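You operate a simulated robot arm through the tools that you are given. There is no shell and no other tool. Be economical: measure what you need, move in short steps, check, and stop when the job is done.

You are at the controls of a simulated two-armed robot. One attempt, no reset.

TASK
Change the outfeed over to salted corn and run the first pouch down to the gate.
Fine: product knob at salt and the old count cleared before the start; stop the belt after.

The check looks at the end state, three seconds after you hand in, the way a careful person would. Anything else that was tipped, shoved, dropped, spilled or broken makes it a failure.

THE ROBOT
Two 7-joint arms with fingered hands on one trunk, on a base that drives. Base frame: it is fixed to the floor where the robot stands at the start and does not move with it; the origin is under the middle of the robot, x ahead of it, y to its left, z up. Readings come in m, degrees, newtons and seconds.
The left shoulder is at the start at [0.023, 0.214, 1.247], the right one opposite. With the tool pointing down near the work surface each hand reaches from about 0.12 to 0.58 m from the robot's upright axis, wherever it stands, measured 20 degrees to its own side. Places, roughly: belt speed knob [0.1, -1, 0.7]; end belt at the gate [0.4, -1.1, 0.8]; green key [0.6, 0.4, 0.8]; product knob [0.4, 0, 0.7]; red key [0.6, 0.3, 0.8]; white key [0.3, -0.4, 0.8]. Payload 3.3 kg a hand.
Tool frame (each hand has its own): the origin (TCP) lies between the finger pads and is the grasp point; the fingertips stand 0.026 m ahead of it; z points along the fingers, y is the line along which they close. The gripper opens to 0.132 m. The gripper's body begins 0.073 m behind the TCP. The gripper is a hand of 2 fingers: y runs from the thumb to the fingers, the wrist lies at [0, 0, -0.224] in the tool frame, and closing takes about 1.5 s.
Orientation is that of the tool frame in the base frame, as a unit quaternion [w, x, y, z]. With the fingers straight down and closing along the base's y, the tool's x points along the base's -x, its y along +y and its z along -z.

THE INTERFACE
- The arms move only by the tool send_rows. It takes "left_increments", "right_increments" or both (then of equal length, played together; a hand with none holds still); each is a list of rows, each an object (a shift or turn left out is 0, a gripper value left out holds the last) with "offset": the shift along the tool's x, y, z in units of 300 mm (1.0 is 300 mm), a list of three; "delta_rot": the turn, a rotation vector about the tool's x, y, z in units of 120 degrees (1.0 is 120 degrees), a list of three. In form: [{"offset": [dx, dy, dz], "delta_rot": [ax, ay, az]}, ...]. A call has 1 to 20 rows; each row is the pose to reach, as a shift and turn from the pose commanded when the call began, along the tool's axes at that moment. "left_grip" and "right_grip" are, for a hand that has rows, the closure, from 0 (fully open) to 1 (shut), set as the call begins (left out, the last holds). A call with a number of a shift or a turn outside -1 to 1 is refused whole. Rows are played at 5 a second. More than 0.05 m and 8.6 degrees between two rows, or a gripper value outside its range, and nothing of the call is played. Where a pose cannot be reached the arm comes as near as it can. A force on the tool above 40 N (or 10 N above the force at the start of the call, whichever is more), or a blocked arm, ends the call early, and 0.2 s more pass. The fingers move at their own pace (about 0.153 m/s each) and stop on an object; they squeeze with about 24 N. The grip force told is the motor's: it shows also when the fingers shut on nothing. Time passes only in rows, and 0.2 s behind the last, so rows that repeat a pose let the fingers close. It gives the time, the measured TCP pose, the force on the tool (base axes), the opening and the grip force at its end, in the units of the frame above (readings bear some noise), with the torque about the TCP (base axes, N m) and any sound that the robot's microphone picked up.
- Cameras (640 x 400 px; columns grow to the right, rows downward): "scene" is now at [0.0934, 0.0033, 1.4081]; the picture's right is [0.05, -1.00, 0.00], its down [-0.72, -0.04, -0.70] and it looks along [0.70, 0.04, -0.72] (base axes); focal length 214 px, centre (320, 200). "left" rides on the left gripper at [-0.065, -0.003, -0.099] in its tool frame; the picture's right is [0.04, -1.00, 0.00], its down [0.83, 0.03, -0.55] and it looks along [0.55, 0.02, 0.83] (tool axes); focal length 261 px, centre (320, 200). "right" rides on the right gripper at [0.065, -0.003, -0.099] in its tool frame; the picture's right is [0.04, 1.00, 0.00], its down [-0.83, 0.03, -0.55] and it looks along [-0.55, 0.02, 0.83] (tool axes); focal length 261 px, centre (320, 200). There is no depth. A picture from a camera that has moved, and an enlarged one, comes with that camera's place and axes in the base frame and with its lens.
- grab_frame(camera): a new picture of that camera. No time passes.
- move_column(by): slides the trunk up (or, below 0, down) by that many m; the arms and the scene camera ride with it, the base frame stays. It gives what a move gives, with no picture.
- base_move(legs): drives the robot by 1 to 6 legs, each [ahead, left, turn to the left] in m, m and degrees, along the robot's own axes; the way and the turn of a leg run together, so that a leg with both is an arc; at most 1.5 m and 180 degrees a leg. The arms and the cameras ride along, it lands a little off, and it stops where it bumps. It gives what a move gives.
- curl_fingers(finger1, thumb_bend, hand): sets how far each is bent, from 0 (flat) to 1 (curled in); at 0.3 the hand is open as for a grip, at 0.7 the pads meet at the TCP. One left out holds its place. A second passes; each finger stops where it meets its share of the squeeze, and holds until it gets a number again. A gripper value or a shape takes the hand back. It gives what a move gives, with no picture; readings hold the bend of each and the force on the fingers (four entries, about 0 where the hand has none), thumb and palm.
- hand_shape(shape, hand): the hand has 2 fingers and takes this shape, open, in about a second: jaw (thumb against the fingers, like two jaws); tri (thumb and two fingers); tip (a fingertip pinch); poke (one finger out to press); point (the index stretched); flat (the hand flat); cup (the hand cupped); fist (a fist). The gripper value then closes the fingers along that shape, each until it touches; the sizes above hold for jaw. It gives what a move gives, with no picture.
- head_to(pan, tilt): turns the head with the scene camera to pan (to the left, within 86 degrees either way) and tilt (down, from -29 to 69), counted from straight ahead of the robot. It gives what a move gives.
- zoom(camera, box): a new picture of the part [left, top, right, bottom] of that camera's present view, enlarged. No time passes.
- close_job(): hands the job in; it is judged then, once.

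Go step by step. Nothing tells you exact positions but the pictures and the camera data: compare them with the known pose of the tool, close in by small moves and look again before you grip or let go. The budget is 120 turns and 108 pictures, counting those below and the enlarged ones. Unless the task says otherwise, let go and move clear before handing in, and close with one line.

The tools are called after "Request:" by a JSON object that holds its "op" and its "data". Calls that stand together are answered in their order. send_rows: Moves the arms, as the interface text tells. Its arguments: {"type":"object","properties":{"left_increments":{"type":"array"},"left_grip":{"type":"number"},"right_increments":{"type":"array"},"right_grip":{"type":"number"}},"required":[]} The other tools are called the same way: move_column (by) slides the trunk up or down; hand_shape (shape, hand) gives the hand a shape; curl_fingers (finger1, thumb_bend, hand) moves the fingers one by one; base_move (legs) drives the base; head_to (pan, tilt) turns the head that bears the scene camera; grab_frame (camera) takes a picture; zoom (camera, box) takes an enlarged picture of a part of a camera's view; close_job () hands the job in.

At the start:

```text
clock: 0.0
left_ee_pos: [0.4282, 0.1988, 1.2382]
left_tool_rot: [-0.001, 0.0, 1.0, 0.0]
left_force: [1.0, 0.3, 0.8]
left_moment: [-0.01, -0.03, 0.01]
left_finger_gap: 0.1319
left_gripper_force: 0.0
left_shape: jaw
left_bend: [0.3, 0.3]
left_finger forces: [0.0, 0.1, 0.0, 0.0, 0.0, 0.0]
right_ee_pos: [0.3941, -0.1041, 1.1235]
right_tool_rot: [0.0, 0.0, 1.0, -0.001]
right_force: [-0.4, -0.7, -0.7]
right_moment: [0.01, 0.01, 0.03]
right_finger_gap: 0.1317
right_gripper_force: 0.0
right_shape: jaw
right_bend: [0.3, 0.3]
right_finger forces: [0.0, 0.1, 0.1, 0.1, 0.0, 0.0]
trunk travel left (down, up): [-0.528, 0.233]
robot x, y, heading: [0.0005, -0.0027, 0.0]
head pan, tilt: [3.0, 45.9]
```

scene: 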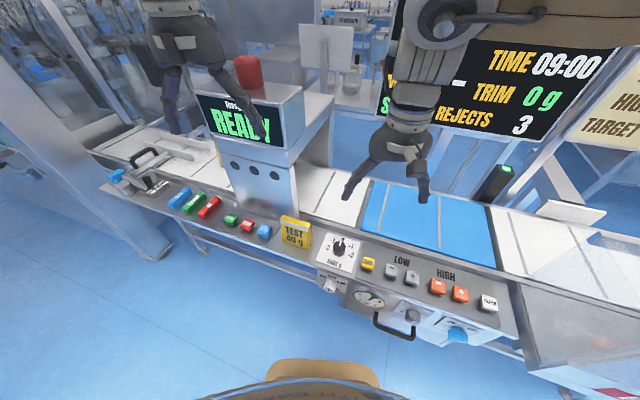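
right: 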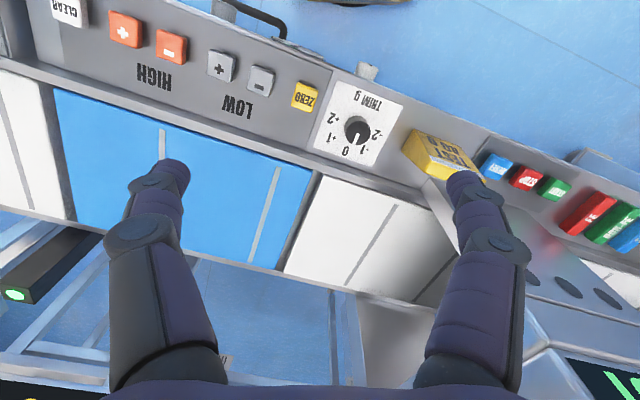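
left: 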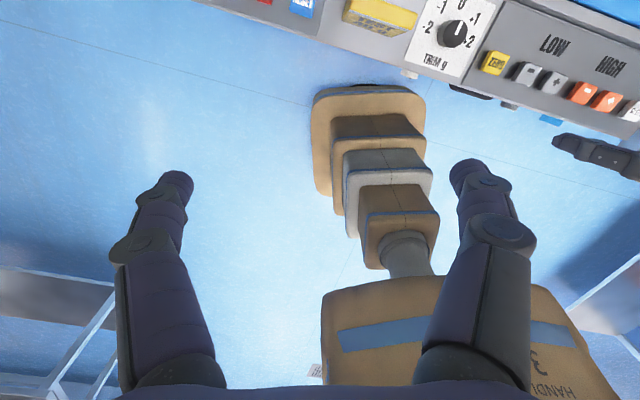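

I see a checkweigher line with a panel of keys in front; I need to read the labels and boards first. I'll take enlarged pictures.

Request:
{"op": "zoom", "data": {"camera": "scene", "box": [90, 130, 330, 280]}}

Request:
{"op": "zoom", "data": {"camera": "scene", "box": [290, 220, 530, 370]}}

Request:
{"op": "head_to", "data": {"pan": -60, "tilt": 35}}

```text
2.67 times, centred on (210, 205) of scene
camera zoom: at [0.0934, 0.0033, 1.4081], right [0.05, -1.0, 0.0], down [-0.72, -0.04, -0.7], along [0.7, 0.04, -0.72], focal length 572 px, centre (613, 187)
```

zoom: 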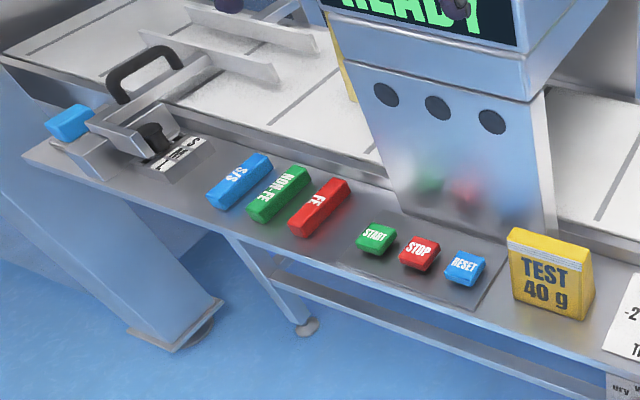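

```text
2.67 times, centred on (410, 295) of scene
camera zoom: at [0.0934, 0.0033, 1.4081], right [0.05, -1.0, 0.0], down [-0.72, -0.04, -0.7], along [0.7, 0.04, -0.72], focal length 572 px, centre (80, -53)
```

zoom: 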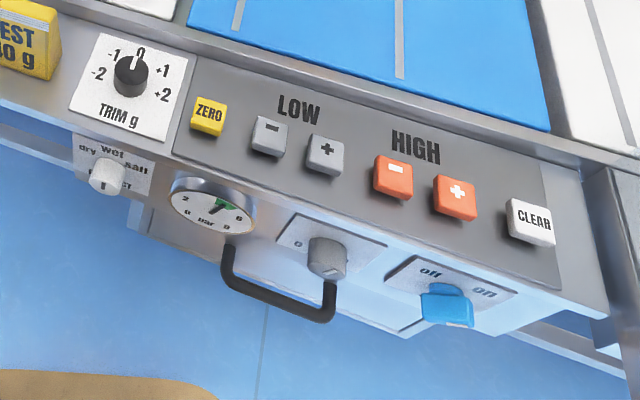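

```text
clock: 1.3
left_ee_pos: [0.4278, 0.1979, 1.2393]
left_tool_rot: [-0.001, 0.0, 1.0, 0.0]
left_force: [-0.2, -0.6, -0.5]
left_moment: [-0.01, -0.04, 0.0]
left_finger_gap: 0.1314
left_gripper_force: 0.0
left_shape: jaw
left_bend: [0.3, 0.3]
left_finger forces: [0.0, 0.1, 0.0, 0.0, 0.1, 0.0]
right_ee_pos: [0.3944, -0.1041, 1.1233]
right_tool_rot: [0.0, 0.0, 1.0, 0.0]
right_force: [0.3, 0.4, 0.1]
right_moment: [0.0, 0.02, -0.03]
right_finger_gap: 0.1322
right_gripper_force: 0.0
right_shape: jaw
right_bend: [0.3, 0.3]
right_finger forces: [0.0, 0.0, 0.1, 0.0, 0.0, 0.0]
trunk travel left (down, up): [-0.528, 0.233]
robot x, y, heading: [0.0005, -0.0004, -0.0]
head pan, tilt: [-60.0, 35.0]
```

The product knob (dry/wet/salt/...) is on the front face; START/STOP/RESET and CLEAR are on the desk. Now I look to the right at the end belt and boards.

Request:
{"op": "grab_frame", "data": {"camera": "scene"}}

Request:
{"op": "head_to", "data": {"pan": -25, "tilt": 10}}

Request:
{"op": "grab_frame", "data": {"camera": "scene"}}

Request:
{"op": "head_to", "data": {"pan": 50, "tilt": 25}}

Request:
{"op": "grab_frame", "data": {"camera": "scene"}}

```text
102 pictures are left
camera scene: at [0.057, -0.0772, 1.4241], right [-0.87, -0.5, 0.0], down [-0.29, 0.5, -0.82], along [0.41, -0.71, -0.57], focal length 214 px, centre (320, 200)
```

scene: 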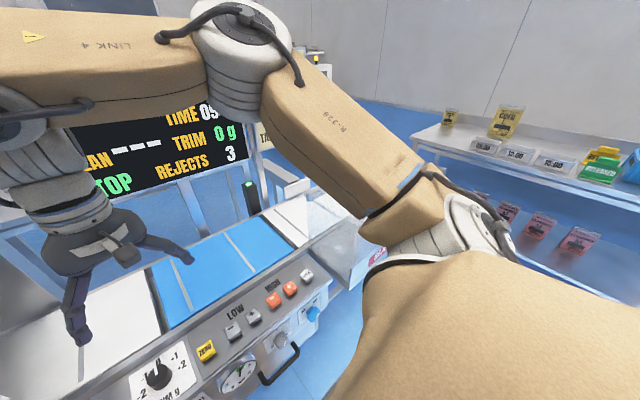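

```text
clock: 2.3
left_ee_pos: [0.4275, 0.1981, 1.239]
left_tool_rot: [-0.001, 0.0, 1.0, 0.001]
left_force: [0.5, 0.2, -0.1]
left_moment: [0.03, -0.01, 0.01]
left_finger_gap: 0.1319
left_gripper_force: 0.0
left_shape: jaw
left_bend: [0.3, 0.3]
left_finger forces: [0.1, 0.0, 0.0, 0.0, 0.1, 0.1]
right_ee_pos: [0.3948, -0.1039, 1.1235]
right_tool_rot: [0.0, 0.0, 1.0, 0.0]
right_force: [0.7, 0.0, 0.5]
right_moment: [-0.02, 0.0, -0.02]
right_finger_gap: 0.1321
right_gripper_force: 0.1
right_shape: jaw
right_bend: [0.3, 0.3]
right_finger forces: [0.1, 0.1, 0.0, 0.0, 0.1, 0.0]
trunk travel left (down, up): [-0.528, 0.233]
robot x, y, heading: [-0.0027, -0.0001, -0.1]
head pan, tilt: [-25.0, 10.0]
```

```text
101 pictures are left
camera scene: at [0.0971, -0.0404, 1.4642], right [-0.42, -0.91, 0.0], down [-0.16, 0.07, -0.98], along [0.89, -0.42, -0.17], focal length 214 px, centre (320, 200)
```

scene: 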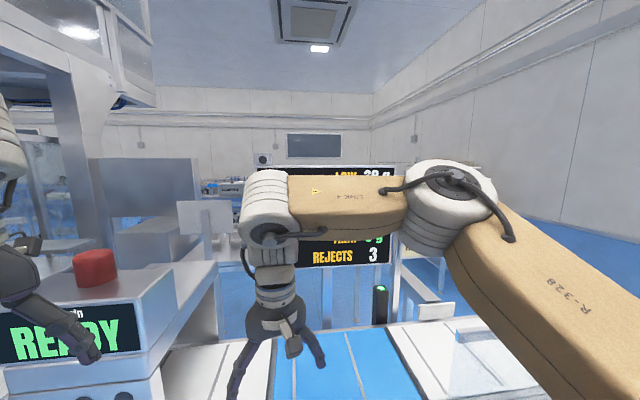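

```text
clock: 3.8
left_ee_pos: [0.4272, 0.1984, 1.239]
left_tool_rot: [-0.001, 0.001, 1.0, 0.001]
left_force: [0.0, -0.1, -0.3]
left_moment: [0.03, -0.01, -0.02]
left_finger_gap: 0.1317
left_gripper_force: 0.0
left_shape: jaw
left_bend: [0.3, 0.3]
left_finger forces: [0.1, 0.0, 0.0, 0.0, 0.1, 0.1]
right_ee_pos: [0.3951, -0.1042, 1.1228]
right_tool_rot: [0.0, 0.001, 1.0, 0.0]
right_force: [0.4, -0.6, 0.1]
right_moment: [0.03, 0.01, 0.0]
right_finger_gap: 0.1317
right_gripper_force: 0.1
right_shape: jaw
right_bend: [0.3, 0.3]
right_finger forces: [0.1, 0.0, 0.1, 0.0, 0.0, 0.0]
trunk travel left (down, up): [-0.528, 0.233]
robot x, y, heading: [-0.0012, -0.0027, -0.0]
head pan, tilt: [50.0, 25.0]
```

```text
100 pictures are left
camera scene: at [0.0722, 0.0695, 1.4399], right [0.77, -0.64, 0.0], down [-0.27, -0.32, -0.91], along [0.58, 0.69, -0.42], focal length 214 px, centre (320, 200)
```

scene: 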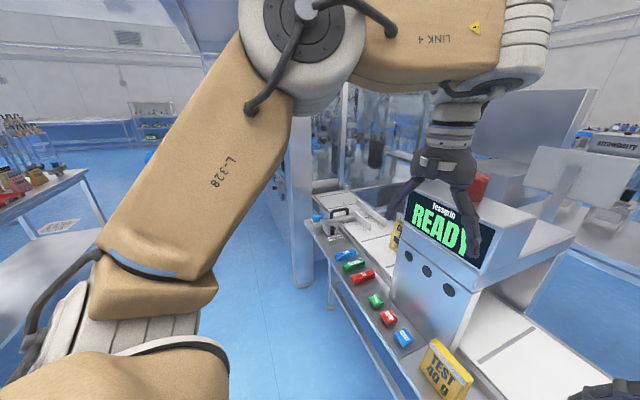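

The line runs diagonally and the board is partly hidden by the right arm. I'll back off a bit and view the whole line towards the gate.

Request:
{"op": "base_move", "data": {"legs": [[-0.3, 0, 0], [0, -0.3, -20]]}}

Request:
{"op": "head_to", "data": {"pan": -25, "tilt": 30}}

Request:
{"op": "grab_frame", "data": {"camera": "scene"}}

Request:
{"op": "head_to", "data": {"pan": 25, "tilt": 30}}

Request:
{"op": "grab_frame", "data": {"camera": "scene"}}

```text
clock: 7.5
left_ee_pos: [0.1151, -0.2593, 1.2399]
left_tool_rot: [-0.001, 0.176, 0.984, 0.0]
left_force: [-0.6, -0.6, 0.4]
left_moment: [0.02, -0.02, 0.0]
left_finger_gap: 0.1319
left_gripper_force: 0.1
left_shape: jaw
left_bend: [0.3, 0.3]
left_finger forces: [0.0, 0.0, 0.0, 0.0, 0.0, 0.1]
right_ee_pos: [-0.0211, -0.5309, 1.1236]
right_tool_rot: [0.0, 0.177, 0.984, 0.0]
right_force: [1.0, -0.1, -0.5]
right_moment: [0.07, 0.01, 0.03]
right_finger_gap: 0.132
right_gripper_force: 0.1
right_shape: jaw
right_bend: [0.3, 0.3]
right_finger forces: [0.0, 0.0, 0.0, 0.1, 0.1, 0.0]
trunk travel left (down, up): [-0.528, 0.233]
robot x, y, heading: [-0.3559, -0.2988, -20.5]
head pan, tilt: [50.0, 25.0]
```

```text
clock: 9.0
left_ee_pos: [0.1149, -0.2586, 1.2389]
left_tool_rot: [-0.001, 0.176, 0.984, 0.001]
left_force: [0.1, -0.2, 0.9]
left_moment: [0.0, -0.01, -0.04]
left_finger_gap: 0.1317
left_gripper_force: 0.1
left_shape: jaw
left_bend: [0.3, 0.3]
left_finger forces: [0.0, 0.0, 0.1, 0.0, 0.1, 0.0]
right_ee_pos: [-0.0198, -0.5293, 1.1246]
right_tool_rot: [0.001, 0.176, 0.984, 0.0]
right_force: [0.2, 0.0, 0.3]
right_moment: [0.0, -0.04, 0.02]
right_finger_gap: 0.132
right_gripper_force: 0.0
right_shape: jaw
right_bend: [0.3, 0.3]
right_finger forces: [0.1, 0.1, 0.0, 0.0, 0.0, 0.0]
trunk travel left (down, up): [-0.528, 0.233]
robot x, y, heading: [-0.352, -0.2955, -20.3]
head pan, tilt: [-25.0, 30.0]
```

```text
99 pictures are left
camera scene: at [-0.2789, -0.3652, 1.4319], right [-0.71, -0.7, 0.0], down [-0.35, 0.36, -0.87], along [0.61, -0.62, -0.5], focal length 214 px, centre (320, 200)
```

scene: 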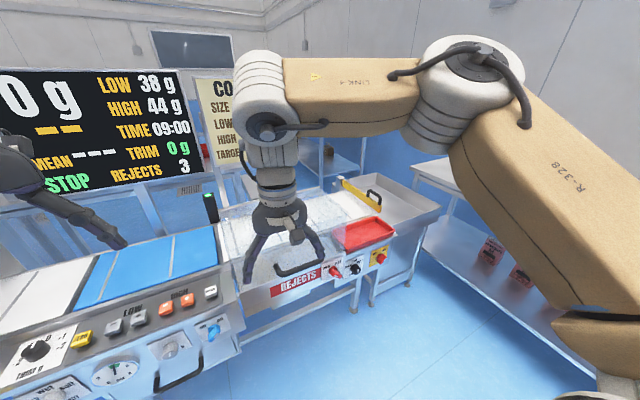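

```text
clock: 10.2
left_ee_pos: [0.1147, -0.2582, 1.2399]
left_tool_rot: [0.0, 0.176, 0.984, 0.0]
left_force: [0.3, 0.4, -0.7]
left_moment: [0.02, -0.01, 0.0]
left_finger_gap: 0.1319
left_gripper_force: 0.1
left_shape: jaw
left_bend: [0.3, 0.3]
left_finger forces: [0.1, 0.0, 0.0, 0.0, 0.1, 0.0]
right_ee_pos: [-0.0205, -0.5298, 1.1232]
right_tool_rot: [0.0, 0.176, 0.984, -0.001]
right_force: [0.5, -0.4, -0.5]
right_moment: [0.02, 0.01, 0.0]
right_finger_gap: 0.1318
right_gripper_force: 0.0
right_shape: jaw
right_bend: [0.3, 0.3]
right_finger forces: [0.0, 0.0, 0.1, 0.1, 0.0, 0.1]
trunk travel left (down, up): [-0.528, 0.233]
robot x, y, heading: [-0.3555, -0.2919, -20.3]
head pan, tilt: [25.0, 30.0]
```

```text
98 pictures are left
camera scene: at [-0.2524, -0.2937, 1.4319], right [0.08, -1.0, 0.0], down [-0.5, -0.04, -0.87], along [0.86, 0.07, -0.5], focal length 214 px, centre (320, 200)
```

scene: 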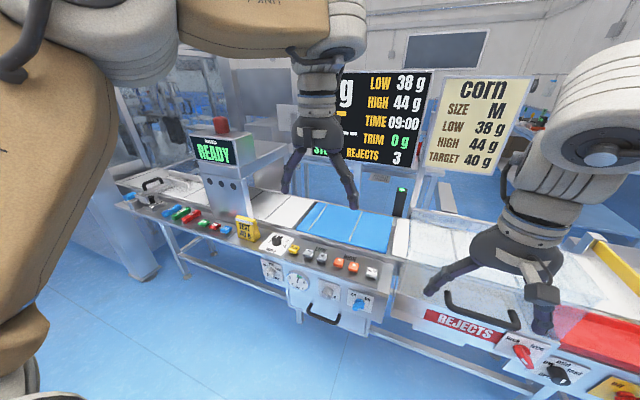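

The limits (38/44 g) already match the corn card, and rejects stand at 3. I zoom in on the details.

Request:
{"op": "zoom", "data": {"camera": "scene", "box": [480, 300, 640, 400]}}

Request:
{"op": "zoom", "data": {"camera": "scene", "box": [250, 220, 410, 320]}}

Request:
{"op": "zoom", "data": {"camera": "scene", "box": [110, 160, 270, 260]}}

Request:
{"op": "zoom", "data": {"camera": "scene", "box": [280, 60, 540, 190]}}

```text
4.00 times, centred on (560, 350) of scene
camera zoom: at [-0.2524, -0.2937, 1.4319], right [0.08, -1.0, 0.0], down [-0.5, -0.04, -0.87], along [0.86, 0.07, -0.5], focal length 858 px, centre (-640, -400)
```

zoom: 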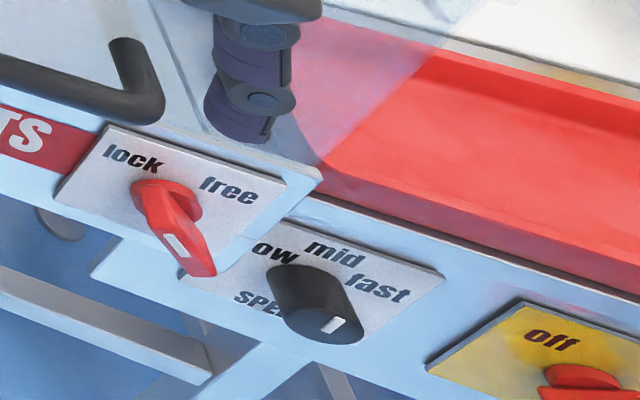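

```text
4.00 times, centred on (330, 270) of scene
camera zoom: at [-0.2524, -0.2937, 1.4319], right [0.08, -1.0, 0.0], down [-0.5, -0.04, -0.87], along [0.86, 0.07, -0.5], focal length 858 px, centre (280, -80)
```

zoom: 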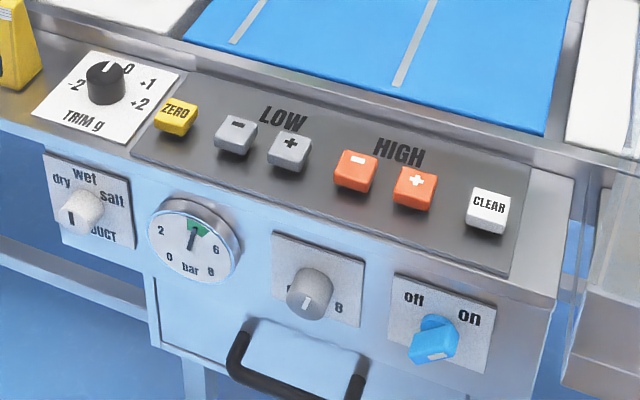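

```text
4.00 times, centred on (190, 210) of scene
camera zoom: at [-0.2524, -0.2937, 1.4319], right [0.08, -1.0, 0.0], down [-0.5, -0.04, -0.87], along [0.86, 0.07, -0.5], focal length 858 px, centre (840, 160)
```

zoom: 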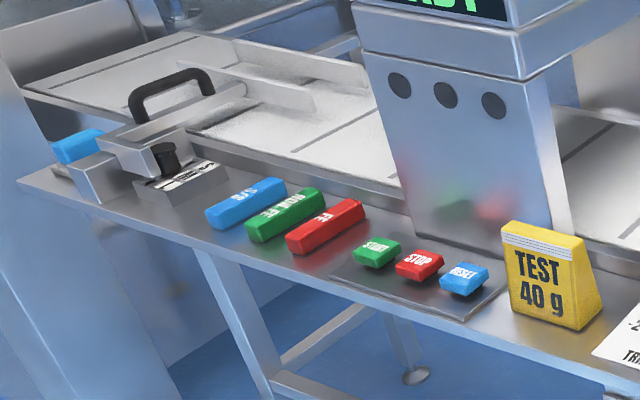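

```text
2.46 times, centred on (410, 125) of scene
camera zoom: at [-0.2524, -0.2937, 1.4319], right [0.08, -1.0, 0.0], down [-0.5, -0.04, -0.87], along [0.86, 0.07, -0.5], focal length 528 px, centre (98, 385)
```

zoom: 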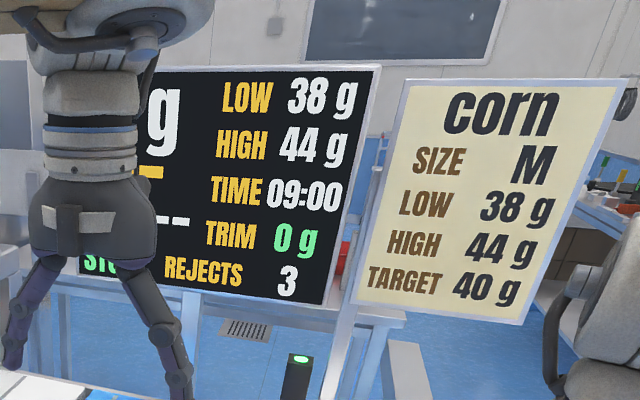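

The end belt has a lock/free knob, a SPEED knob and a yellow off switch. I'll drive right, parallel to the line, to see the end belt and gate better.

Request:
{"op": "base_move", "data": {"legs": [[0, -0.4, 3.3]]}}

Request:
{"op": "head_to", "data": {"pan": -5, "tilt": 42}}

Request:
{"op": "grab_frame", "data": {"camera": "scene"}}

```text
clock: 12.7
left_ee_pos: [-0.0182, -0.6136, 1.2391]
left_tool_rot: [0.0, 0.15, 0.989, 0.0]
left_force: [-0.1, -1.7, 0.0]
left_moment: [0.0, -0.03, -0.01]
left_finger_gap: 0.132
left_gripper_force: 0.0
left_shape: jaw
left_bend: [0.3, 0.3]
left_finger forces: [0.1, 0.0, 0.0, 0.0, 0.1, 0.1]
right_ee_pos: [-0.1379, -0.8918, 1.1238]
right_tool_rot: [0.0, 0.151, 0.989, -0.001]
right_force: [-0.8, -0.4, 0.2]
right_moment: [0.02, -0.04, -0.01]
right_finger_gap: 0.1319
right_gripper_force: 0.1
right_shape: jaw
right_bend: [0.3, 0.3]
right_finger forces: [0.0, 0.0, 0.0, 0.0, 0.0, 0.0]
trunk travel left (down, up): [-0.528, 0.233]
robot x, y, heading: [-0.486, -0.6724, -17.3]
head pan, tilt: [25.0, 30.0]
```

```text
clock: 13.6
left_ee_pos: [-0.0172, -0.6123, 1.2384]
left_tool_rot: [-0.001, 0.151, 0.989, 0.0]
left_force: [0.4, 0.5, 0.1]
left_moment: [0.0, 0.02, 0.04]
left_finger_gap: 0.1318
left_gripper_force: 0.2
left_shape: jaw
left_bend: [0.3, 0.3]
left_finger forces: [0.1, 0.1, 0.0, 0.0, 0.0, 0.1]
right_ee_pos: [-0.1376, -0.8915, 1.123]
right_tool_rot: [0.0, 0.15, 0.989, 0.0]
right_force: [-0.6, 0.0, 0.0]
right_moment: [0.01, 0.03, 0.02]
right_finger_gap: 0.1319
right_gripper_force: 0.2
right_shape: jaw
right_bend: [0.3, 0.3]
right_finger forces: [0.1, 0.0, 0.0, 0.0, 0.1, 0.0]
trunk travel left (down, up): [-0.528, 0.233]
robot x, y, heading: [-0.4863, -0.6776, -17.3]
head pan, tilt: [-5.0, 42.0]
```

```text
93 pictures are left
camera scene: at [-0.3942, -0.7117, 1.4137], right [-0.38, -0.93, 0.0], down [-0.62, 0.25, -0.74], along [0.69, -0.28, -0.67], focal length 214 px, centre (320, 200)
```

scene: 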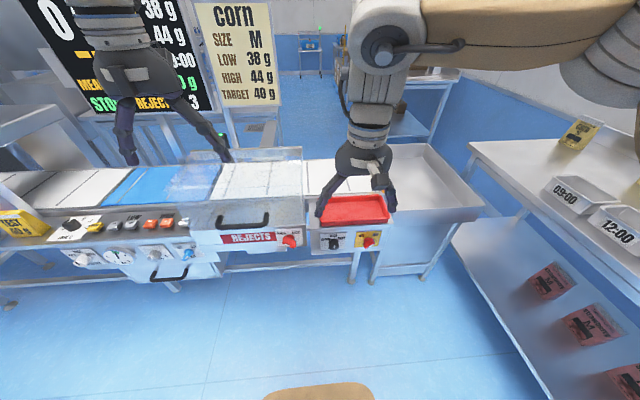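

Request:
{"op": "zoom", "data": {"camera": "scene", "box": [200, 130, 488, 310]}}

Request:
{"op": "zoom", "data": {"camera": "scene", "box": [260, 220, 388, 300]}}

Request:
{"op": "zoom", "data": {"camera": "scene", "box": [460, 100, 640, 210]}}

Request:
{"op": "zoom", "data": {"camera": "scene", "box": [60, 205, 220, 305]}}

```text
2.22 times, centred on (344, 220) of scene
camera zoom: at [-0.3942, -0.7117, 1.4137], right [-0.38, -0.93, 0.0], down [-0.62, 0.25, -0.74], along [0.69, -0.28, -0.67], focal length 477 px, centre (267, 156)
```

zoom: 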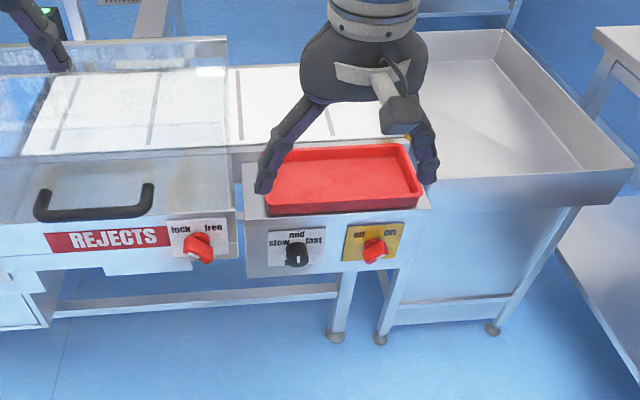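

```text
5.00 times, centred on (324, 260) of scene
camera zoom: at [-0.3942, -0.7117, 1.4137], right [-0.38, -0.93, 0.0], down [-0.62, 0.25, -0.74], along [0.69, -0.28, -0.67], focal length 1072 px, centre (300, -100)
```

zoom: 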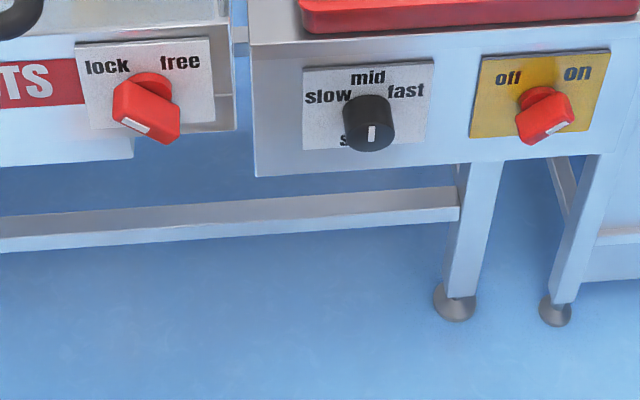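

```text
3.56 times, centred on (550, 155) of scene
camera zoom: at [-0.3942, -0.7117, 1.4137], right [-0.38, -0.93, 0.0], down [-0.62, 0.25, -0.74], along [0.69, -0.28, -0.67], focal length 763 px, centre (-498, 360)
```

zoom: 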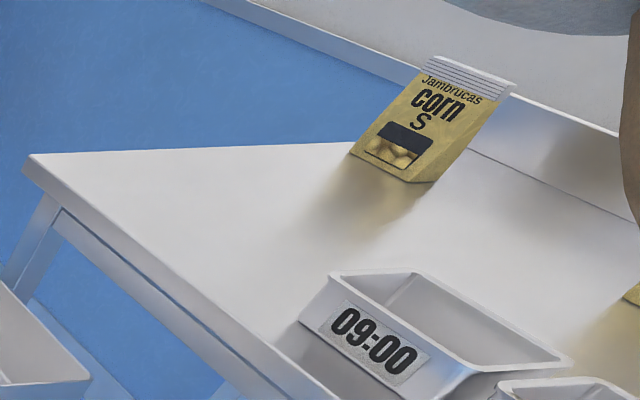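

```text
4.00 times, centred on (140, 255) of scene
camera zoom: at [-0.3942, -0.7117, 1.4137], right [-0.38, -0.93, 0.0], down [-0.62, 0.25, -0.74], along [0.69, -0.28, -0.67], focal length 858 px, centre (1040, -20)
```

zoom: 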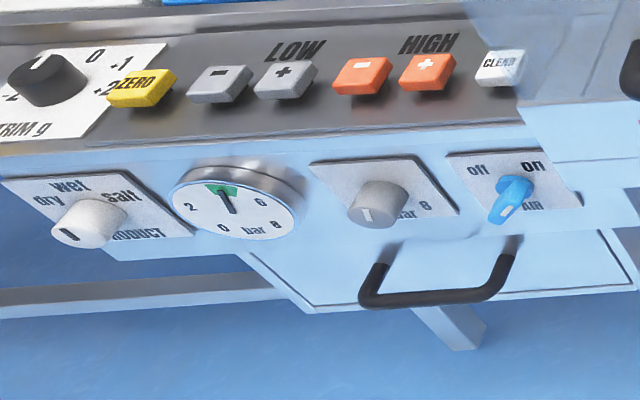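

Everything on the end belt looks set (speed mid, isolator on, reject lock). I'll drive in front of the CLEAR key, staying parallel to the line, and then look at it.

Request:
{"op": "base_move", "data": {"legs": [[0, 0.62, 0], [0.25, 0, 0]]}}

Request:
{"op": "head_to", "data": {"pan": 0, "tilt": 60}}

Request:
{"op": "grab_frame", "data": {"camera": "scene"}}

Request:
{"op": "grab_frame", "data": {"camera": "right"}}

```text
clock: 18.5
left_ee_pos: [0.4066, -0.1008, 1.239]
left_tool_rot: [-0.001, 0.151, 0.989, 0.001]
left_force: [-0.2, -0.8, -0.2]
left_moment: [0.0, 0.0, 0.0]
left_finger_gap: 0.1319
left_gripper_force: 0.1
left_shape: jaw
left_bend: [0.3, 0.3]
left_finger forces: [0.1, 0.0, 0.0, 0.1, 0.0, 0.0]
right_ee_pos: [0.2844, -0.3778, 1.1232]
right_tool_rot: [-0.002, 0.15, 0.989, 0.0]
right_force: [0.5, 0.3, 0.1]
right_moment: [-0.01, 0.02, 0.0]
right_finger_gap: 0.1318
right_gripper_force: 0.1
right_shape: jaw
right_bend: [0.3, 0.3]
right_finger forces: [0.0, 0.0, 0.1, 0.1, 0.0, 0.0]
trunk travel left (down, up): [-0.528, 0.233]
robot x, y, heading: [-0.0599, -0.1628, -17.2]
head pan, tilt: [-5.0, 42.0]
```

```text
clock: 19.3
left_ee_pos: [0.4039, -0.0999, 1.2388]
left_tool_rot: [-0.001, 0.15, 0.989, 0.0]
left_force: [-0.8, -0.5, 0.2]
left_moment: [0.02, 0.02, -0.01]
left_finger_gap: 0.1319
left_gripper_force: 0.0
left_shape: jaw
left_bend: [0.3, 0.3]
left_finger forces: [0.0, 0.0, 0.0, 0.0, 0.0, 0.0]
right_ee_pos: [0.2834, -0.3786, 1.1232]
right_tool_rot: [0.0, 0.15, 0.989, 0.0]
right_force: [0.3, 0.5, -0.6]
right_moment: [-0.02, -0.04, 0.01]
right_finger_gap: 0.1321
right_gripper_force: 0.0
right_shape: jaw
right_bend: [0.3, 0.3]
right_finger forces: [0.0, 0.0, 0.1, 0.0, 0.0, 0.0]
trunk travel left (down, up): [-0.528, 0.233]
robot x, y, heading: [-0.0645, -0.1665, -17.5]
head pan, tilt: [0.0, 60.0]
```

```text
88 pictures are left
camera scene: at [0.0136, -0.1871, 1.3899], right [-0.3, -0.95, 0.0], down [-0.83, 0.26, -0.5], along [0.48, -0.15, -0.87], focal length 214 px, centre (320, 200)
```

scene: 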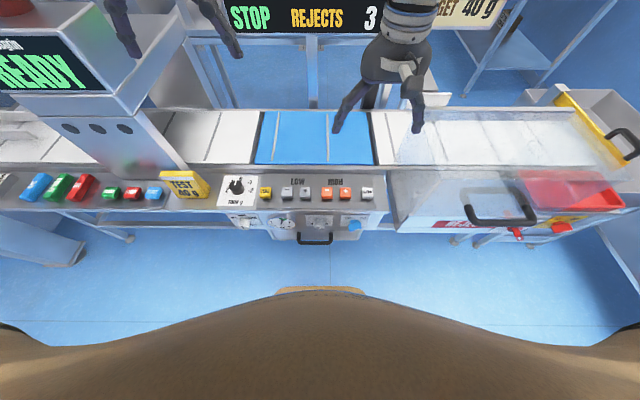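

```text
87 pictures are left
camera right: at [0.2202, -0.3618, 1.2216], right [0.26, 0.97, 0.0], down [0.81, -0.21, 0.55], along [0.53, -0.14, -0.83], focal length 261 px, centre (320, 200)
```

right: 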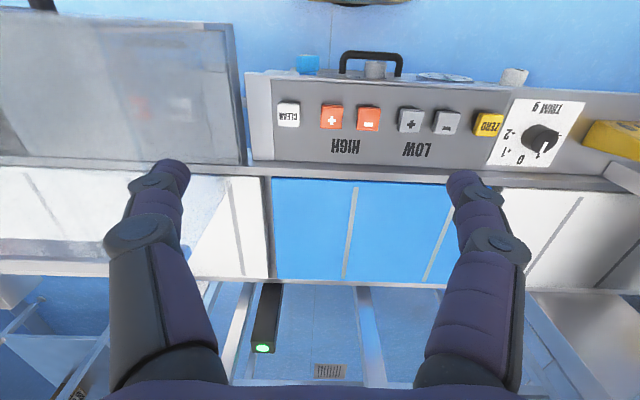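

CLEAR triangulates to about (0.318, -0.441, 0.80). I close the right hand, turn it 90° so its body is narrow beside the clear hood, and come down above the key.

Request:
{"op": "send_rows", "data": {"right_grip": 1, "right_increments": [{"offset": [-0.014, -0.014, 0.05], "delta_rot": [0, 0, 0.0625]}, {"offset": [-0.029, -0.027, 0.1], "delta_rot": [0, 0, 0.125]}, {"offset": [-0.043, -0.041, 0.15], "delta_rot": [0, 0, 0.1875]}, {"offset": [-0.058, -0.055, 0.2], "delta_rot": [0, 0, 0.25]}, {"offset": [-0.072, -0.068, 0.25], "delta_rot": [0, 0, 0.3125]}, {"offset": [-0.087, -0.082, 0.3], "delta_rot": [0, 0, 0.375]}, {"offset": [-0.101, -0.096, 0.35], "delta_rot": [0, 0, 0.4375]}, {"offset": [-0.115, -0.109, 0.4], "delta_rot": [0, 0, 0.5]}, {"offset": [-0.13, -0.123, 0.45], "delta_rot": [0, 0, 0.5625]}, {"offset": [-0.144, -0.137, 0.5], "delta_rot": [0, 0, 0.625]}, {"offset": [-0.159, -0.15, 0.55], "delta_rot": [0, 0, 0.6875]}, {"offset": [-0.173, -0.164, 0.6], "delta_rot": [0, 0, 0.75]}, {"offset": [-0.173, -0.164, 0.65], "delta_rot": [0, 0, 0.75]}]}}

Request:
{"op": "zoom", "data": {"camera": "scene", "box": [280, 120, 460, 240]}}

Request:
{"op": "grab_frame", "data": {"camera": "right"}}

```text
clock: 22.1
left_ee_pos: [0.4042, -0.0992, 1.2394]
left_tool_rot: [0.0, 0.15, 0.989, 0.001]
left_force: [-0.5, -0.7, 0.3]
left_moment: [0.01, 0.01, -0.02]
left_finger_gap: 0.1318
left_gripper_force: 0.1
left_shape: jaw
left_bend: [0.3, 0.3]
left_finger forces: [0.1, 0.0, 0.0, 0.1, 0.1, 0.0]
right_ee_pos: [0.3189, -0.4416, 0.9292]
right_tool_rot: [0.0, 0.806, 0.592, 0.001]
right_force: [-0.8, 0.2, -0.1]
right_moment: [0.02, 0.01, 0.0]
right_finger_gap: 0.0001
right_gripper_force: 24.4
right_shape: jaw
right_bend: [0.61, 0.7]
right_finger forces: [0.0, 0.0, 0.0, 0.0, 0.0, 0.1]
trunk travel left (down, up): [-0.528, 0.233]
robot x, y, heading: [-0.0642, -0.1623, -17.6]
head pan, tilt: [0.0, 60.0]
```

```text
3.33 times, centred on (370, 180) of scene
camera zoom: at [0.0137, -0.1871, 1.3898], right [-0.3, -0.95, 0.0], down [-0.83, 0.26, -0.5], along [0.48, -0.15, -0.87], focal length 715 px, centre (153, 267)
```

zoom: 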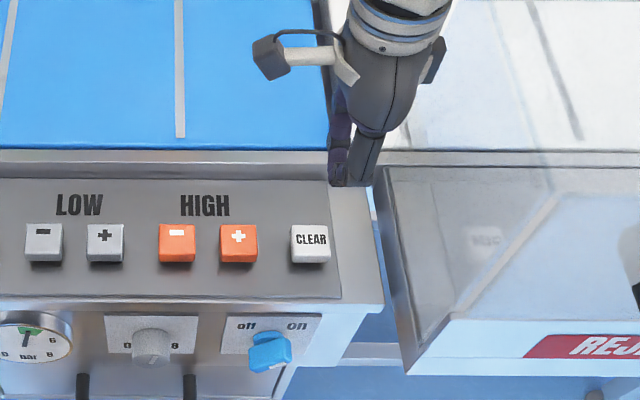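

```text
85 pictures are left
camera right: at [0.3355, -0.3781, 1.0263], right [0.97, -0.26, 0.0], down [-0.22, -0.8, 0.55], along [-0.14, -0.53, -0.83], focal length 261 px, centre (320, 200)
```

right: 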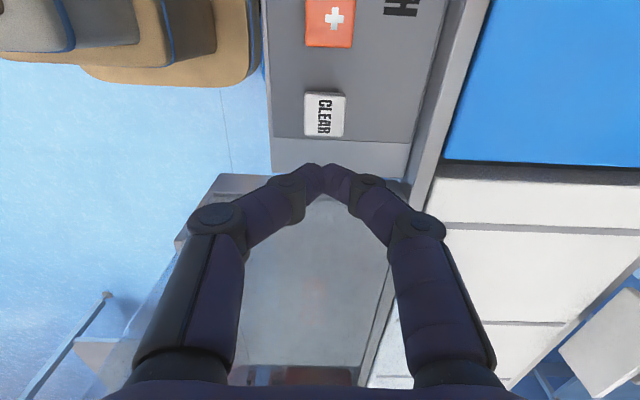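

Tip is over CLEAR within a couple of mm. I descend and press in small steps.

Request:
{"op": "send_rows", "data": {"right_increments": [{"offset": [0, 0, 0.15]}, {"offset": [0, 0, 0.28]}, {"offset": [0, 0, 0.32]}, {"offset": [0, 0, 0.33]}, {"offset": [0, 0, 0.338]}, {"offset": [0, 0, 0.346]}]}}

Request:
{"op": "grab_frame", "data": {"camera": "scene"}}

```text
clock: 23.5
left_ee_pos: [0.4037, -0.0983, 1.239]
left_tool_rot: [0.001, 0.15, 0.989, 0.0]
left_force: [-0.5, -0.1, -0.1]
left_moment: [0.01, -0.01, -0.01]
left_finger_gap: 0.1317
left_gripper_force: 0.0
left_shape: jaw
left_bend: [0.3, 0.3]
left_finger forces: [0.0, 0.1, 0.1, 0.0, 0.0, 0.0]
right_ee_pos: [0.3184, -0.4411, 0.8251]
right_tool_rot: [0.0, 0.806, 0.592, -0.001]
right_force: [-0.7, 0.1, 1.0]
right_moment: [0.0, -0.03, 0.0]
right_finger_gap: 0.0
right_gripper_force: 24.1
right_shape: jaw
right_bend: [0.62, 0.7]
right_finger forces: [0.0, 0.1, 0.0, 0.0, 0.1, 0.0]
trunk travel left (down, up): [-0.528, 0.233]
robot x, y, heading: [-0.067, -0.1626, -17.3]
head pan, tilt: [0.0, 60.0]
heard: click
```

```text
84 pictures are left
camera scene: at [0.0134, -0.1869, 1.3899], right [-0.3, -0.95, 0.0], down [-0.83, 0.26, -0.5], along [0.48, -0.15, -0.87], focal length 214 px, centre (320, 200)
```

scene: 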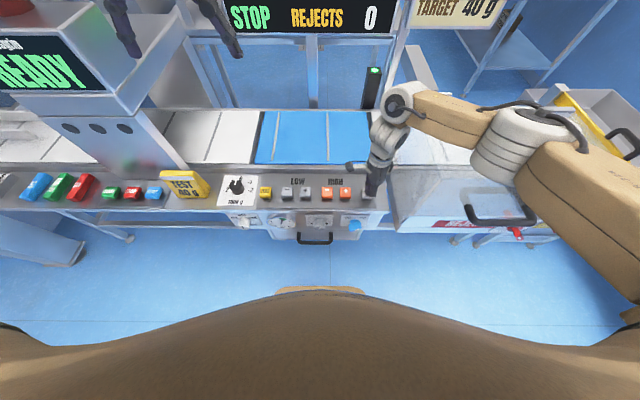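

REJECTS now reads 0. I raise the right hand and back the robot off so that I can bring the left hand to the product knob horizontally.

Request:
{"op": "send_rows", "data": {"right_increments": [{"offset": [0, 0, -0.15]}, {"offset": [0, 0, -0.3]}, {"offset": [0, 0, -0.45]}, {"offset": [0, 0, -0.6]}, {"offset": [0, 0, -0.75]}, {"offset": [0, 0, -0.9]}, {"offset": [0, 0, -1.0]}]}}

Request:
{"op": "base_move", "data": {"legs": [[-0.32, 0, 0]]}}

Request:
{"op": "zoom", "data": {"camera": "scene", "box": [160, 80, 400, 230]}}

Request:
{"op": "grab_frame", "data": {"camera": "scene"}}

```text
clock: 25.1
left_ee_pos: [0.4047, -0.0982, 1.2395]
left_tool_rot: [0.001, 0.15, 0.989, 0.0]
left_force: [-0.3, 0.0, 0.9]
left_moment: [0.04, 0.01, 0.02]
left_finger_gap: 0.1318
left_gripper_force: 0.0
left_shape: jaw
left_bend: [0.3, 0.3]
left_finger forces: [0.0, 0.1, 0.0, 0.0, 0.0, 0.0]
right_ee_pos: [0.3198, -0.4405, 1.1247]
right_tool_rot: [-0.001, 0.805, 0.593, -0.001]
right_force: [0.0, 0.5, 0.3]
right_moment: [-0.04, -0.03, 0.0]
right_finger_gap: 0.0
right_gripper_force: 23.9
right_shape: jaw
right_bend: [0.62, 0.7]
right_finger forces: [0.1, 0.0, 0.1, 0.0, 0.0, 0.0]
trunk travel left (down, up): [-0.528, 0.233]
robot x, y, heading: [-0.0642, -0.1609, -17.1]
head pan, tilt: [0.0, 60.0]
```

```text
clock: 27.2
left_ee_pos: [0.0973, -0.0053, 1.2404]
left_tool_rot: [0.0, 0.15, 0.989, -0.001]
left_force: [-0.7, -0.3, 0.5]
left_moment: [-0.04, -0.02, 0.0]
left_finger_gap: 0.1318
left_gripper_force: 0.0
left_shape: jaw
left_bend: [0.3, 0.3]
left_finger forces: [0.1, 0.0, 0.0, 0.0, 0.0, 0.0]
right_ee_pos: [0.0131, -0.3458, 1.1246]
right_tool_rot: [0.0, 0.806, 0.592, -0.001]
right_force: [1.2, 0.0, -0.3]
right_moment: [0.02, 0.0, 0.0]
right_finger_gap: 0.0
right_gripper_force: 24.0
right_shape: jaw
right_bend: [0.62, 0.7]
right_finger forces: [0.1, 0.1, 0.0, 0.1, 0.0, 0.1]
trunk travel left (down, up): [-0.528, 0.233]
robot x, y, heading: [-0.367, -0.0694, -17.4]
head pan, tilt: [0.0, 60.0]
```

```text
2.67 times, centred on (280, 155) of scene
camera zoom: at [-0.2937, -0.0914, 1.3899], right [-0.3, -0.95, 0.0], down [-0.83, 0.26, -0.5], along [0.48, -0.15, -0.87], focal length 572 px, centre (427, 320)
```

zoom: 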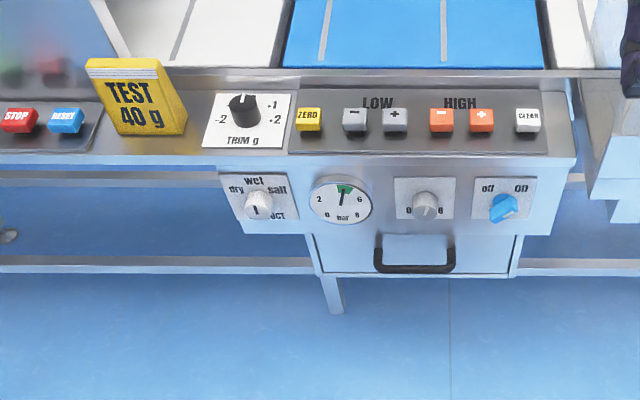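

```text
82 pictures are left
camera scene: at [-0.2937, -0.0914, 1.3899], right [-0.3, -0.95, 0.0], down [-0.83, 0.26, -0.5], along [0.48, -0.15, -0.87], focal length 214 px, centre (320, 200)
```

scene: 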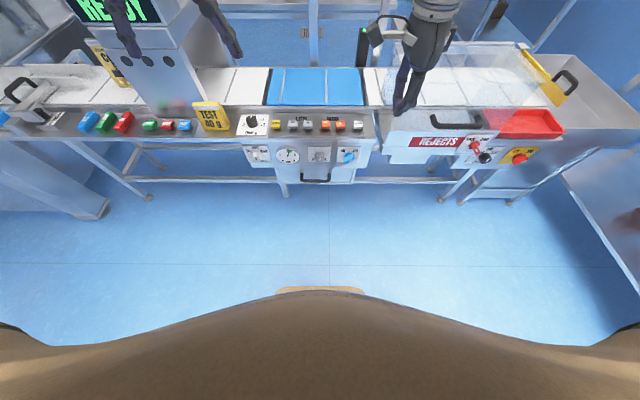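

The product knob seems to point to "wet" now. I lower the trunk and pitch the left hand forward in free space.

Request:
{"op": "move_column", "data": {"by": -0.3}}

Request:
{"op": "send_rows", "data": {"left_grip": 0.4, "left_increments": [{"offset": [0, 0, 0.03], "delta_rot": [0, -0.0625, 0]}, {"offset": [0, 0, 0.06], "delta_rot": [0, -0.125, 0]}, {"offset": [0, 0, 0.09], "delta_rot": [0, -0.1875, 0]}, {"offset": [0, 0, 0.12], "delta_rot": [0, -0.25, 0]}, {"offset": [0, 0, 0.15], "delta_rot": [0, -0.3125, 0]}, {"offset": [0, 0, 0.18], "delta_rot": [0, -0.375, 0]}, {"offset": [0, 0, 0.21], "delta_rot": [0, -0.4375, 0]}, {"offset": [0, 0, 0.24], "delta_rot": [0, -0.5, 0]}, {"offset": [0, 0, 0.27], "delta_rot": [0, -0.5625, 0]}, {"offset": [0, 0, 0.3], "delta_rot": [0, -0.625, 0]}, {"offset": [0, 0, 0.33], "delta_rot": [0, -0.6875, 0]}, {"offset": [0, 0, 0.36], "delta_rot": [0, -0.75, 0]}]}}

Request:
{"op": "grab_frame", "data": {"camera": "left"}}

Request:
{"op": "grab_frame", "data": {"camera": "scene"}}

```text
clock: 30.2
left_ee_pos: [0.0984, -0.005, 0.9404]
left_tool_rot: [0.0, 0.15, 0.989, 0.0]
left_force: [-0.7, 0.0, 0.6]
left_moment: [-0.02, 0.02, 0.01]
left_finger_gap: 0.1316
left_gripper_force: 0.0
left_shape: jaw
left_bend: [0.3, 0.3]
left_finger forces: [0.1, 0.0, 0.0, 0.0, 0.1, 0.1]
right_ee_pos: [0.0126, -0.3467, 0.8242]
right_tool_rot: [0.001, 0.805, 0.593, 0.0]
right_force: [0.8, -0.3, -0.3]
right_moment: [-0.02, 0.02, 0.0]
right_finger_gap: 0.0001
right_gripper_force: 24.0
right_shape: jaw
right_bend: [0.62, 0.7]
right_finger forces: [0.0, 0.0, 0.0, 0.0, 0.0, 0.0]
trunk travel left (down, up): [-0.228, 0.533]
robot x, y, heading: [-0.3665, -0.0661, -17.4]
head pan, tilt: [0.0, 60.0]
```

```text
clock: 32.8
left_ee_pos: [0.1612, -0.0278, 0.9488]
left_tool_rot: [0.68, 0.101, 0.718, -0.106]
left_force: [0.1, 1.2, 0.4]
left_moment: [0.01, 0.01, 0.02]
left_finger_gap: 0.0795
left_gripper_force: 0.0
left_shape: jaw
left_bend: [0.71, 0.7]
left_finger forces: [0.1, 0.0, 0.0, 0.0, 0.1, 0.0]
left hand out of reach, approached as far as the arm can: row 7, 8, 9, 10, 11, 12
right_ee_pos: [0.013, -0.3468, 0.8252]
right_tool_rot: [0.0, 0.806, 0.592, 0.0]
right_force: [-0.7, -0.2, 0.6]
right_moment: [0.03, -0.01, 0.01]
right_finger_gap: 0.0
right_gripper_force: 23.5
right_shape: jaw
right_bend: [0.62, 0.7]
right_finger forces: [0.1, 0.0, 0.0, 0.0, 0.0, 0.0]
trunk travel left (down, up): [-0.228, 0.533]
robot x, y, heading: [-0.3699, -0.0679, -17.3]
head pan, tilt: [0.0, 60.0]
```

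```text
81 pictures are left
camera left: at [0.0699, -0.0018, 1.0198], right [-0.29, -0.96, -0.03], down [-0.56, 0.19, -0.8], along [0.77, -0.22, -0.59], focal length 261 px, centre (320, 200)
```

left: 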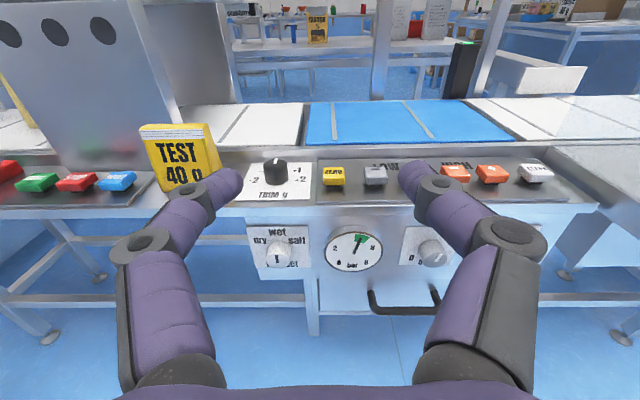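

```text
80 pictures are left
camera scene: at [-0.2484, -0.1057, 1.087], right [-0.3, -0.95, 0.0], down [-0.83, 0.26, -0.5], along [0.48, -0.15, -0.87], focal length 214 px, centre (320, 200)
```

scene: 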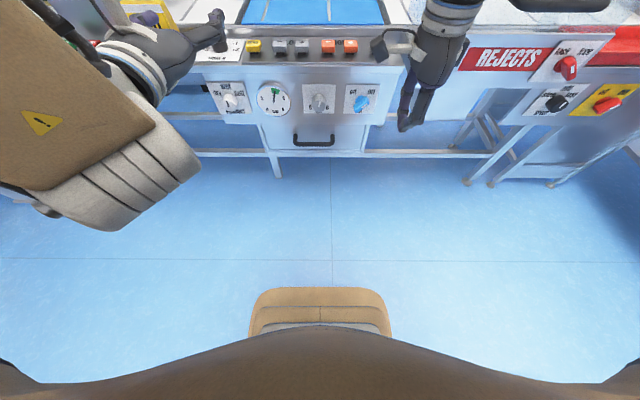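

The left camera shows the knob nicely; I zoom to read the position.

Request:
{"op": "zoom", "data": {"camera": "left", "box": [232, 215, 328, 275]}}

Request:
{"op": "zoom", "data": {"camera": "scene", "box": [190, 60, 286, 120]}}

```text
6.67 times, centred on (280, 245) of left
camera zoom: at [0.0699, -0.0018, 1.0198], right [-0.29, -0.96, -0.03], down [-0.56, 0.19, -0.8], along [0.77, -0.22, -0.59], focal length 1738 px, centre (587, -100)
```

zoom: 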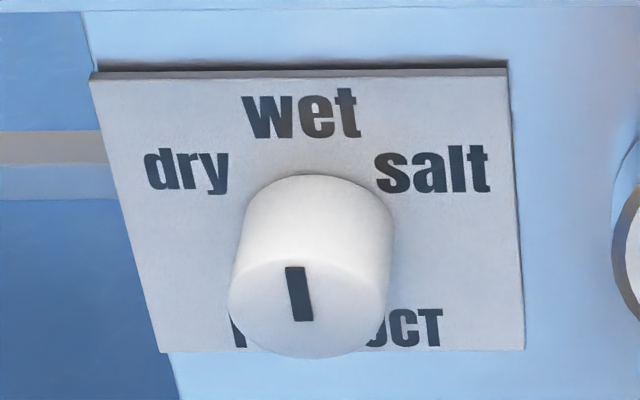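

```text
6.67 times, centred on (238, 90) of scene
camera zoom: at [-0.2484, -0.1057, 1.087], right [-0.3, -0.95, 0.0], down [-0.83, 0.26, -0.5], along [0.48, -0.15, -0.87], focal length 1430 px, centre (867, 933)
```

zoom: 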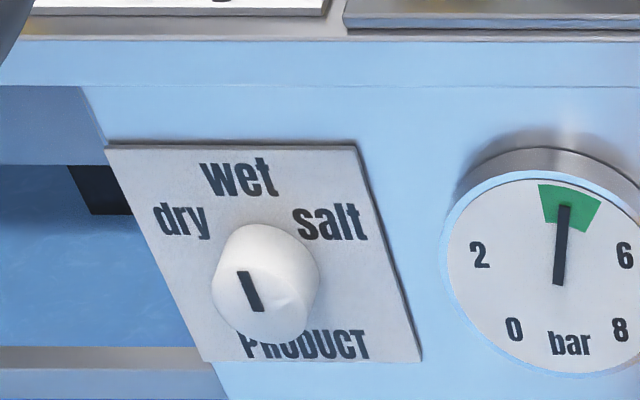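

The knob points at wet; its face centre triangulates to about (0.375, -0.015, 0.678). I move the left hand to a pre-grasp 7 cm short of it.

Request:
{"op": "send_rows", "data": {"left_increments": [{"offset": [0.065, 0.031, 0.078]}, {"offset": [0.129, 0.062, 0.157]}, {"offset": [0.194, 0.093, 0.235]}, {"offset": [0.258, 0.124, 0.314]}, {"offset": [0.323, 0.154, 0.392]}, {"offset": [0.388, 0.185, 0.47]}, {"offset": [0.452, 0.216, 0.549]}, {"offset": [0.517, 0.247, 0.627]}]}}

Request:
{"op": "grab_frame", "data": {"camera": "left"}}

Request:
{"op": "grab_frame", "data": {"camera": "scene"}}

```text
clock: 34.6
left_ee_pos: [0.3417, -0.0329, 0.7758]
left_tool_rot: [0.664, 0.102, 0.732, -0.115]
left_force: [-0.2, -0.6, 1.4]
left_moment: [0.02, 0.16, 0.06]
left_finger_gap: 0.0793
left_gripper_force: 0.1
left_shape: jaw
left_bend: [0.71, 0.7]
left_finger forces: [0.0, 0.0, 0.1, 0.1, 0.0, 0.0]
left hand out of reach, approached as far as the arm can: row 1, 2, 3, 5, 6, 7, 8
right_ee_pos: [0.0128, -0.3468, 0.8236]
right_tool_rot: [0.0, 0.806, 0.592, 0.0]
right_force: [0.7, -0.1, -0.3]
right_moment: [0.0, -0.02, 0.02]
right_finger_gap: 0.0002
right_gripper_force: 24.3
right_shape: jaw
right_bend: [0.62, 0.7]
right_finger forces: [0.0, 0.0, 0.0, 0.0, 0.0, 0.0]
trunk travel left (down, up): [-0.228, 0.533]
robot x, y, heading: [-0.3701, -0.0711, -17.1]
head pan, tilt: [0.0, 60.0]
```

```text
77 pictures are left
camera left: at [0.2538, -0.0054, 0.8505], right [-0.31, -0.95, -0.01], down [-0.59, 0.2, -0.78], along [0.74, -0.23, -0.63], focal length 261 px, centre (320, 200)
```

left: 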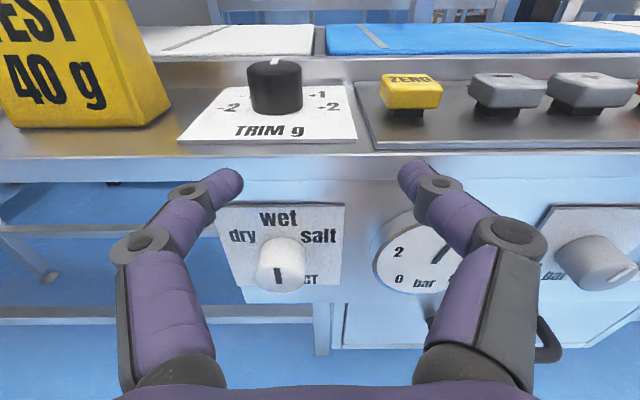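

```text
76 pictures are left
camera scene: at [-0.248, -0.1059, 1.0869], right [-0.3, -0.95, 0.0], down [-0.83, 0.26, -0.5], along [0.48, -0.15, -0.87], focal length 214 px, centre (320, 200)
```

scene: 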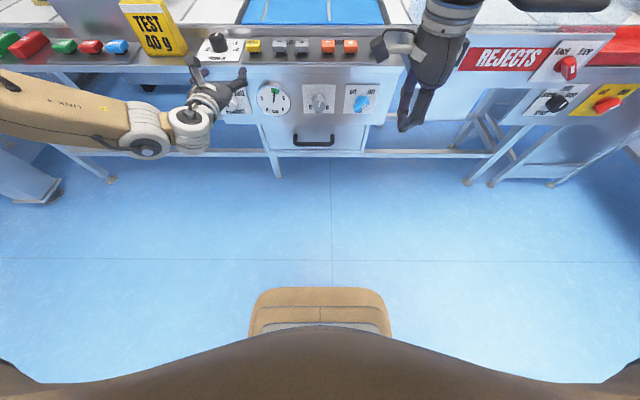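

The wrist limit keeps the hand from getting low enough with the trunk this high. I back off, lower the trunk another 0.2 m, and re-check.

Request:
{"op": "base_move", "data": {"legs": [[-0.15, 0, 0]]}}

Request:
{"op": "move_column", "data": {"by": -0.2}}

Request:
{"op": "send_rows", "data": {"left_increments": [{"offset": [-0.1, 0, 0]}, {"offset": [-0.2, 0, 0]}, {"offset": [-0.35, 0, 0]}, {"offset": [-0.5, 0, 0]}, {"offset": [-0.667, 0, 0]}]}}

Request:
{"op": "grab_frame", "data": {"camera": "left"}}

```text
clock: 36.0
left_ee_pos: [0.1975, 0.0102, 0.7781]
left_tool_rot: [0.667, 0.102, 0.728, -0.12]
left_force: [-0.1, -0.4, 0.0]
left_moment: [0.01, 0.02, 0.02]
left_finger_gap: 0.0794
left_gripper_force: 0.0
left_shape: jaw
left_bend: [0.71, 0.7]
left_finger forces: [0.1, 0.0, 0.0, 0.1, 0.1, 0.0]
right_ee_pos: [-0.1302, -0.3033, 0.8241]
right_tool_rot: [0.0, 0.806, 0.592, 0.0]
right_force: [0.8, 0.1, -0.1]
right_moment: [-0.04, -0.01, 0.0]
right_finger_gap: 0.0
right_gripper_force: 23.4
right_shape: jaw
right_bend: [0.62, 0.7]
right_finger forces: [0.0, 0.0, 0.0, 0.1, 0.1, 0.0]
trunk travel left (down, up): [-0.228, 0.533]
robot x, y, heading: [-0.512, -0.0213, -17.3]
head pan, tilt: [0.0, 60.0]
```

```text
clock: 38.2
left_ee_pos: [0.1987, 0.0091, 0.5703]
left_tool_rot: [0.66, 0.101, 0.735, -0.118]
left_force: [0.5, 0.3, 0.2]
left_moment: [-0.01, 0.02, -0.01]
left_finger_gap: 0.0792
left_gripper_force: 0.1
left_shape: jaw
left_bend: [0.71, 0.7]
left_finger forces: [0.1, 0.0, 0.0, 0.0, 0.0, 0.0]
right_ee_pos: [-0.1305, -0.3013, 0.6247]
right_tool_rot: [-0.001, 0.805, 0.593, 0.0]
right_force: [0.2, 0.2, 0.7]
right_moment: [0.03, 0.01, 0.0]
right_finger_gap: 0.0001
right_gripper_force: 24.0
right_shape: jaw
right_bend: [0.62, 0.7]
right_finger forces: [0.0, 0.0, 0.1, 0.0, 0.0, 0.0]
trunk travel left (down, up): [-0.028, 0.733]
robot x, y, heading: [-0.5141, -0.0196, -17.7]
head pan, tilt: [0.0, 60.0]
```

```text
refused: row 5 steps farther than a row can; nothing moved
```

```text
75 pictures are left
camera left: at [0.1122, 0.0373, 0.6467], right [-0.31, -0.95, 0.0], down [-0.61, 0.2, -0.77], along [0.73, -0.24, -0.64], focal length 261 px, centre (320, 200)
```

left: 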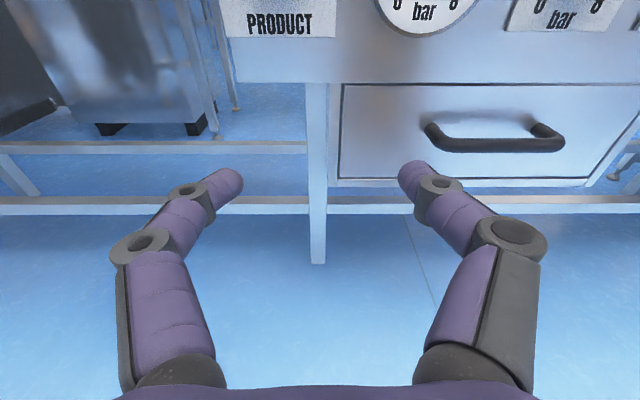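

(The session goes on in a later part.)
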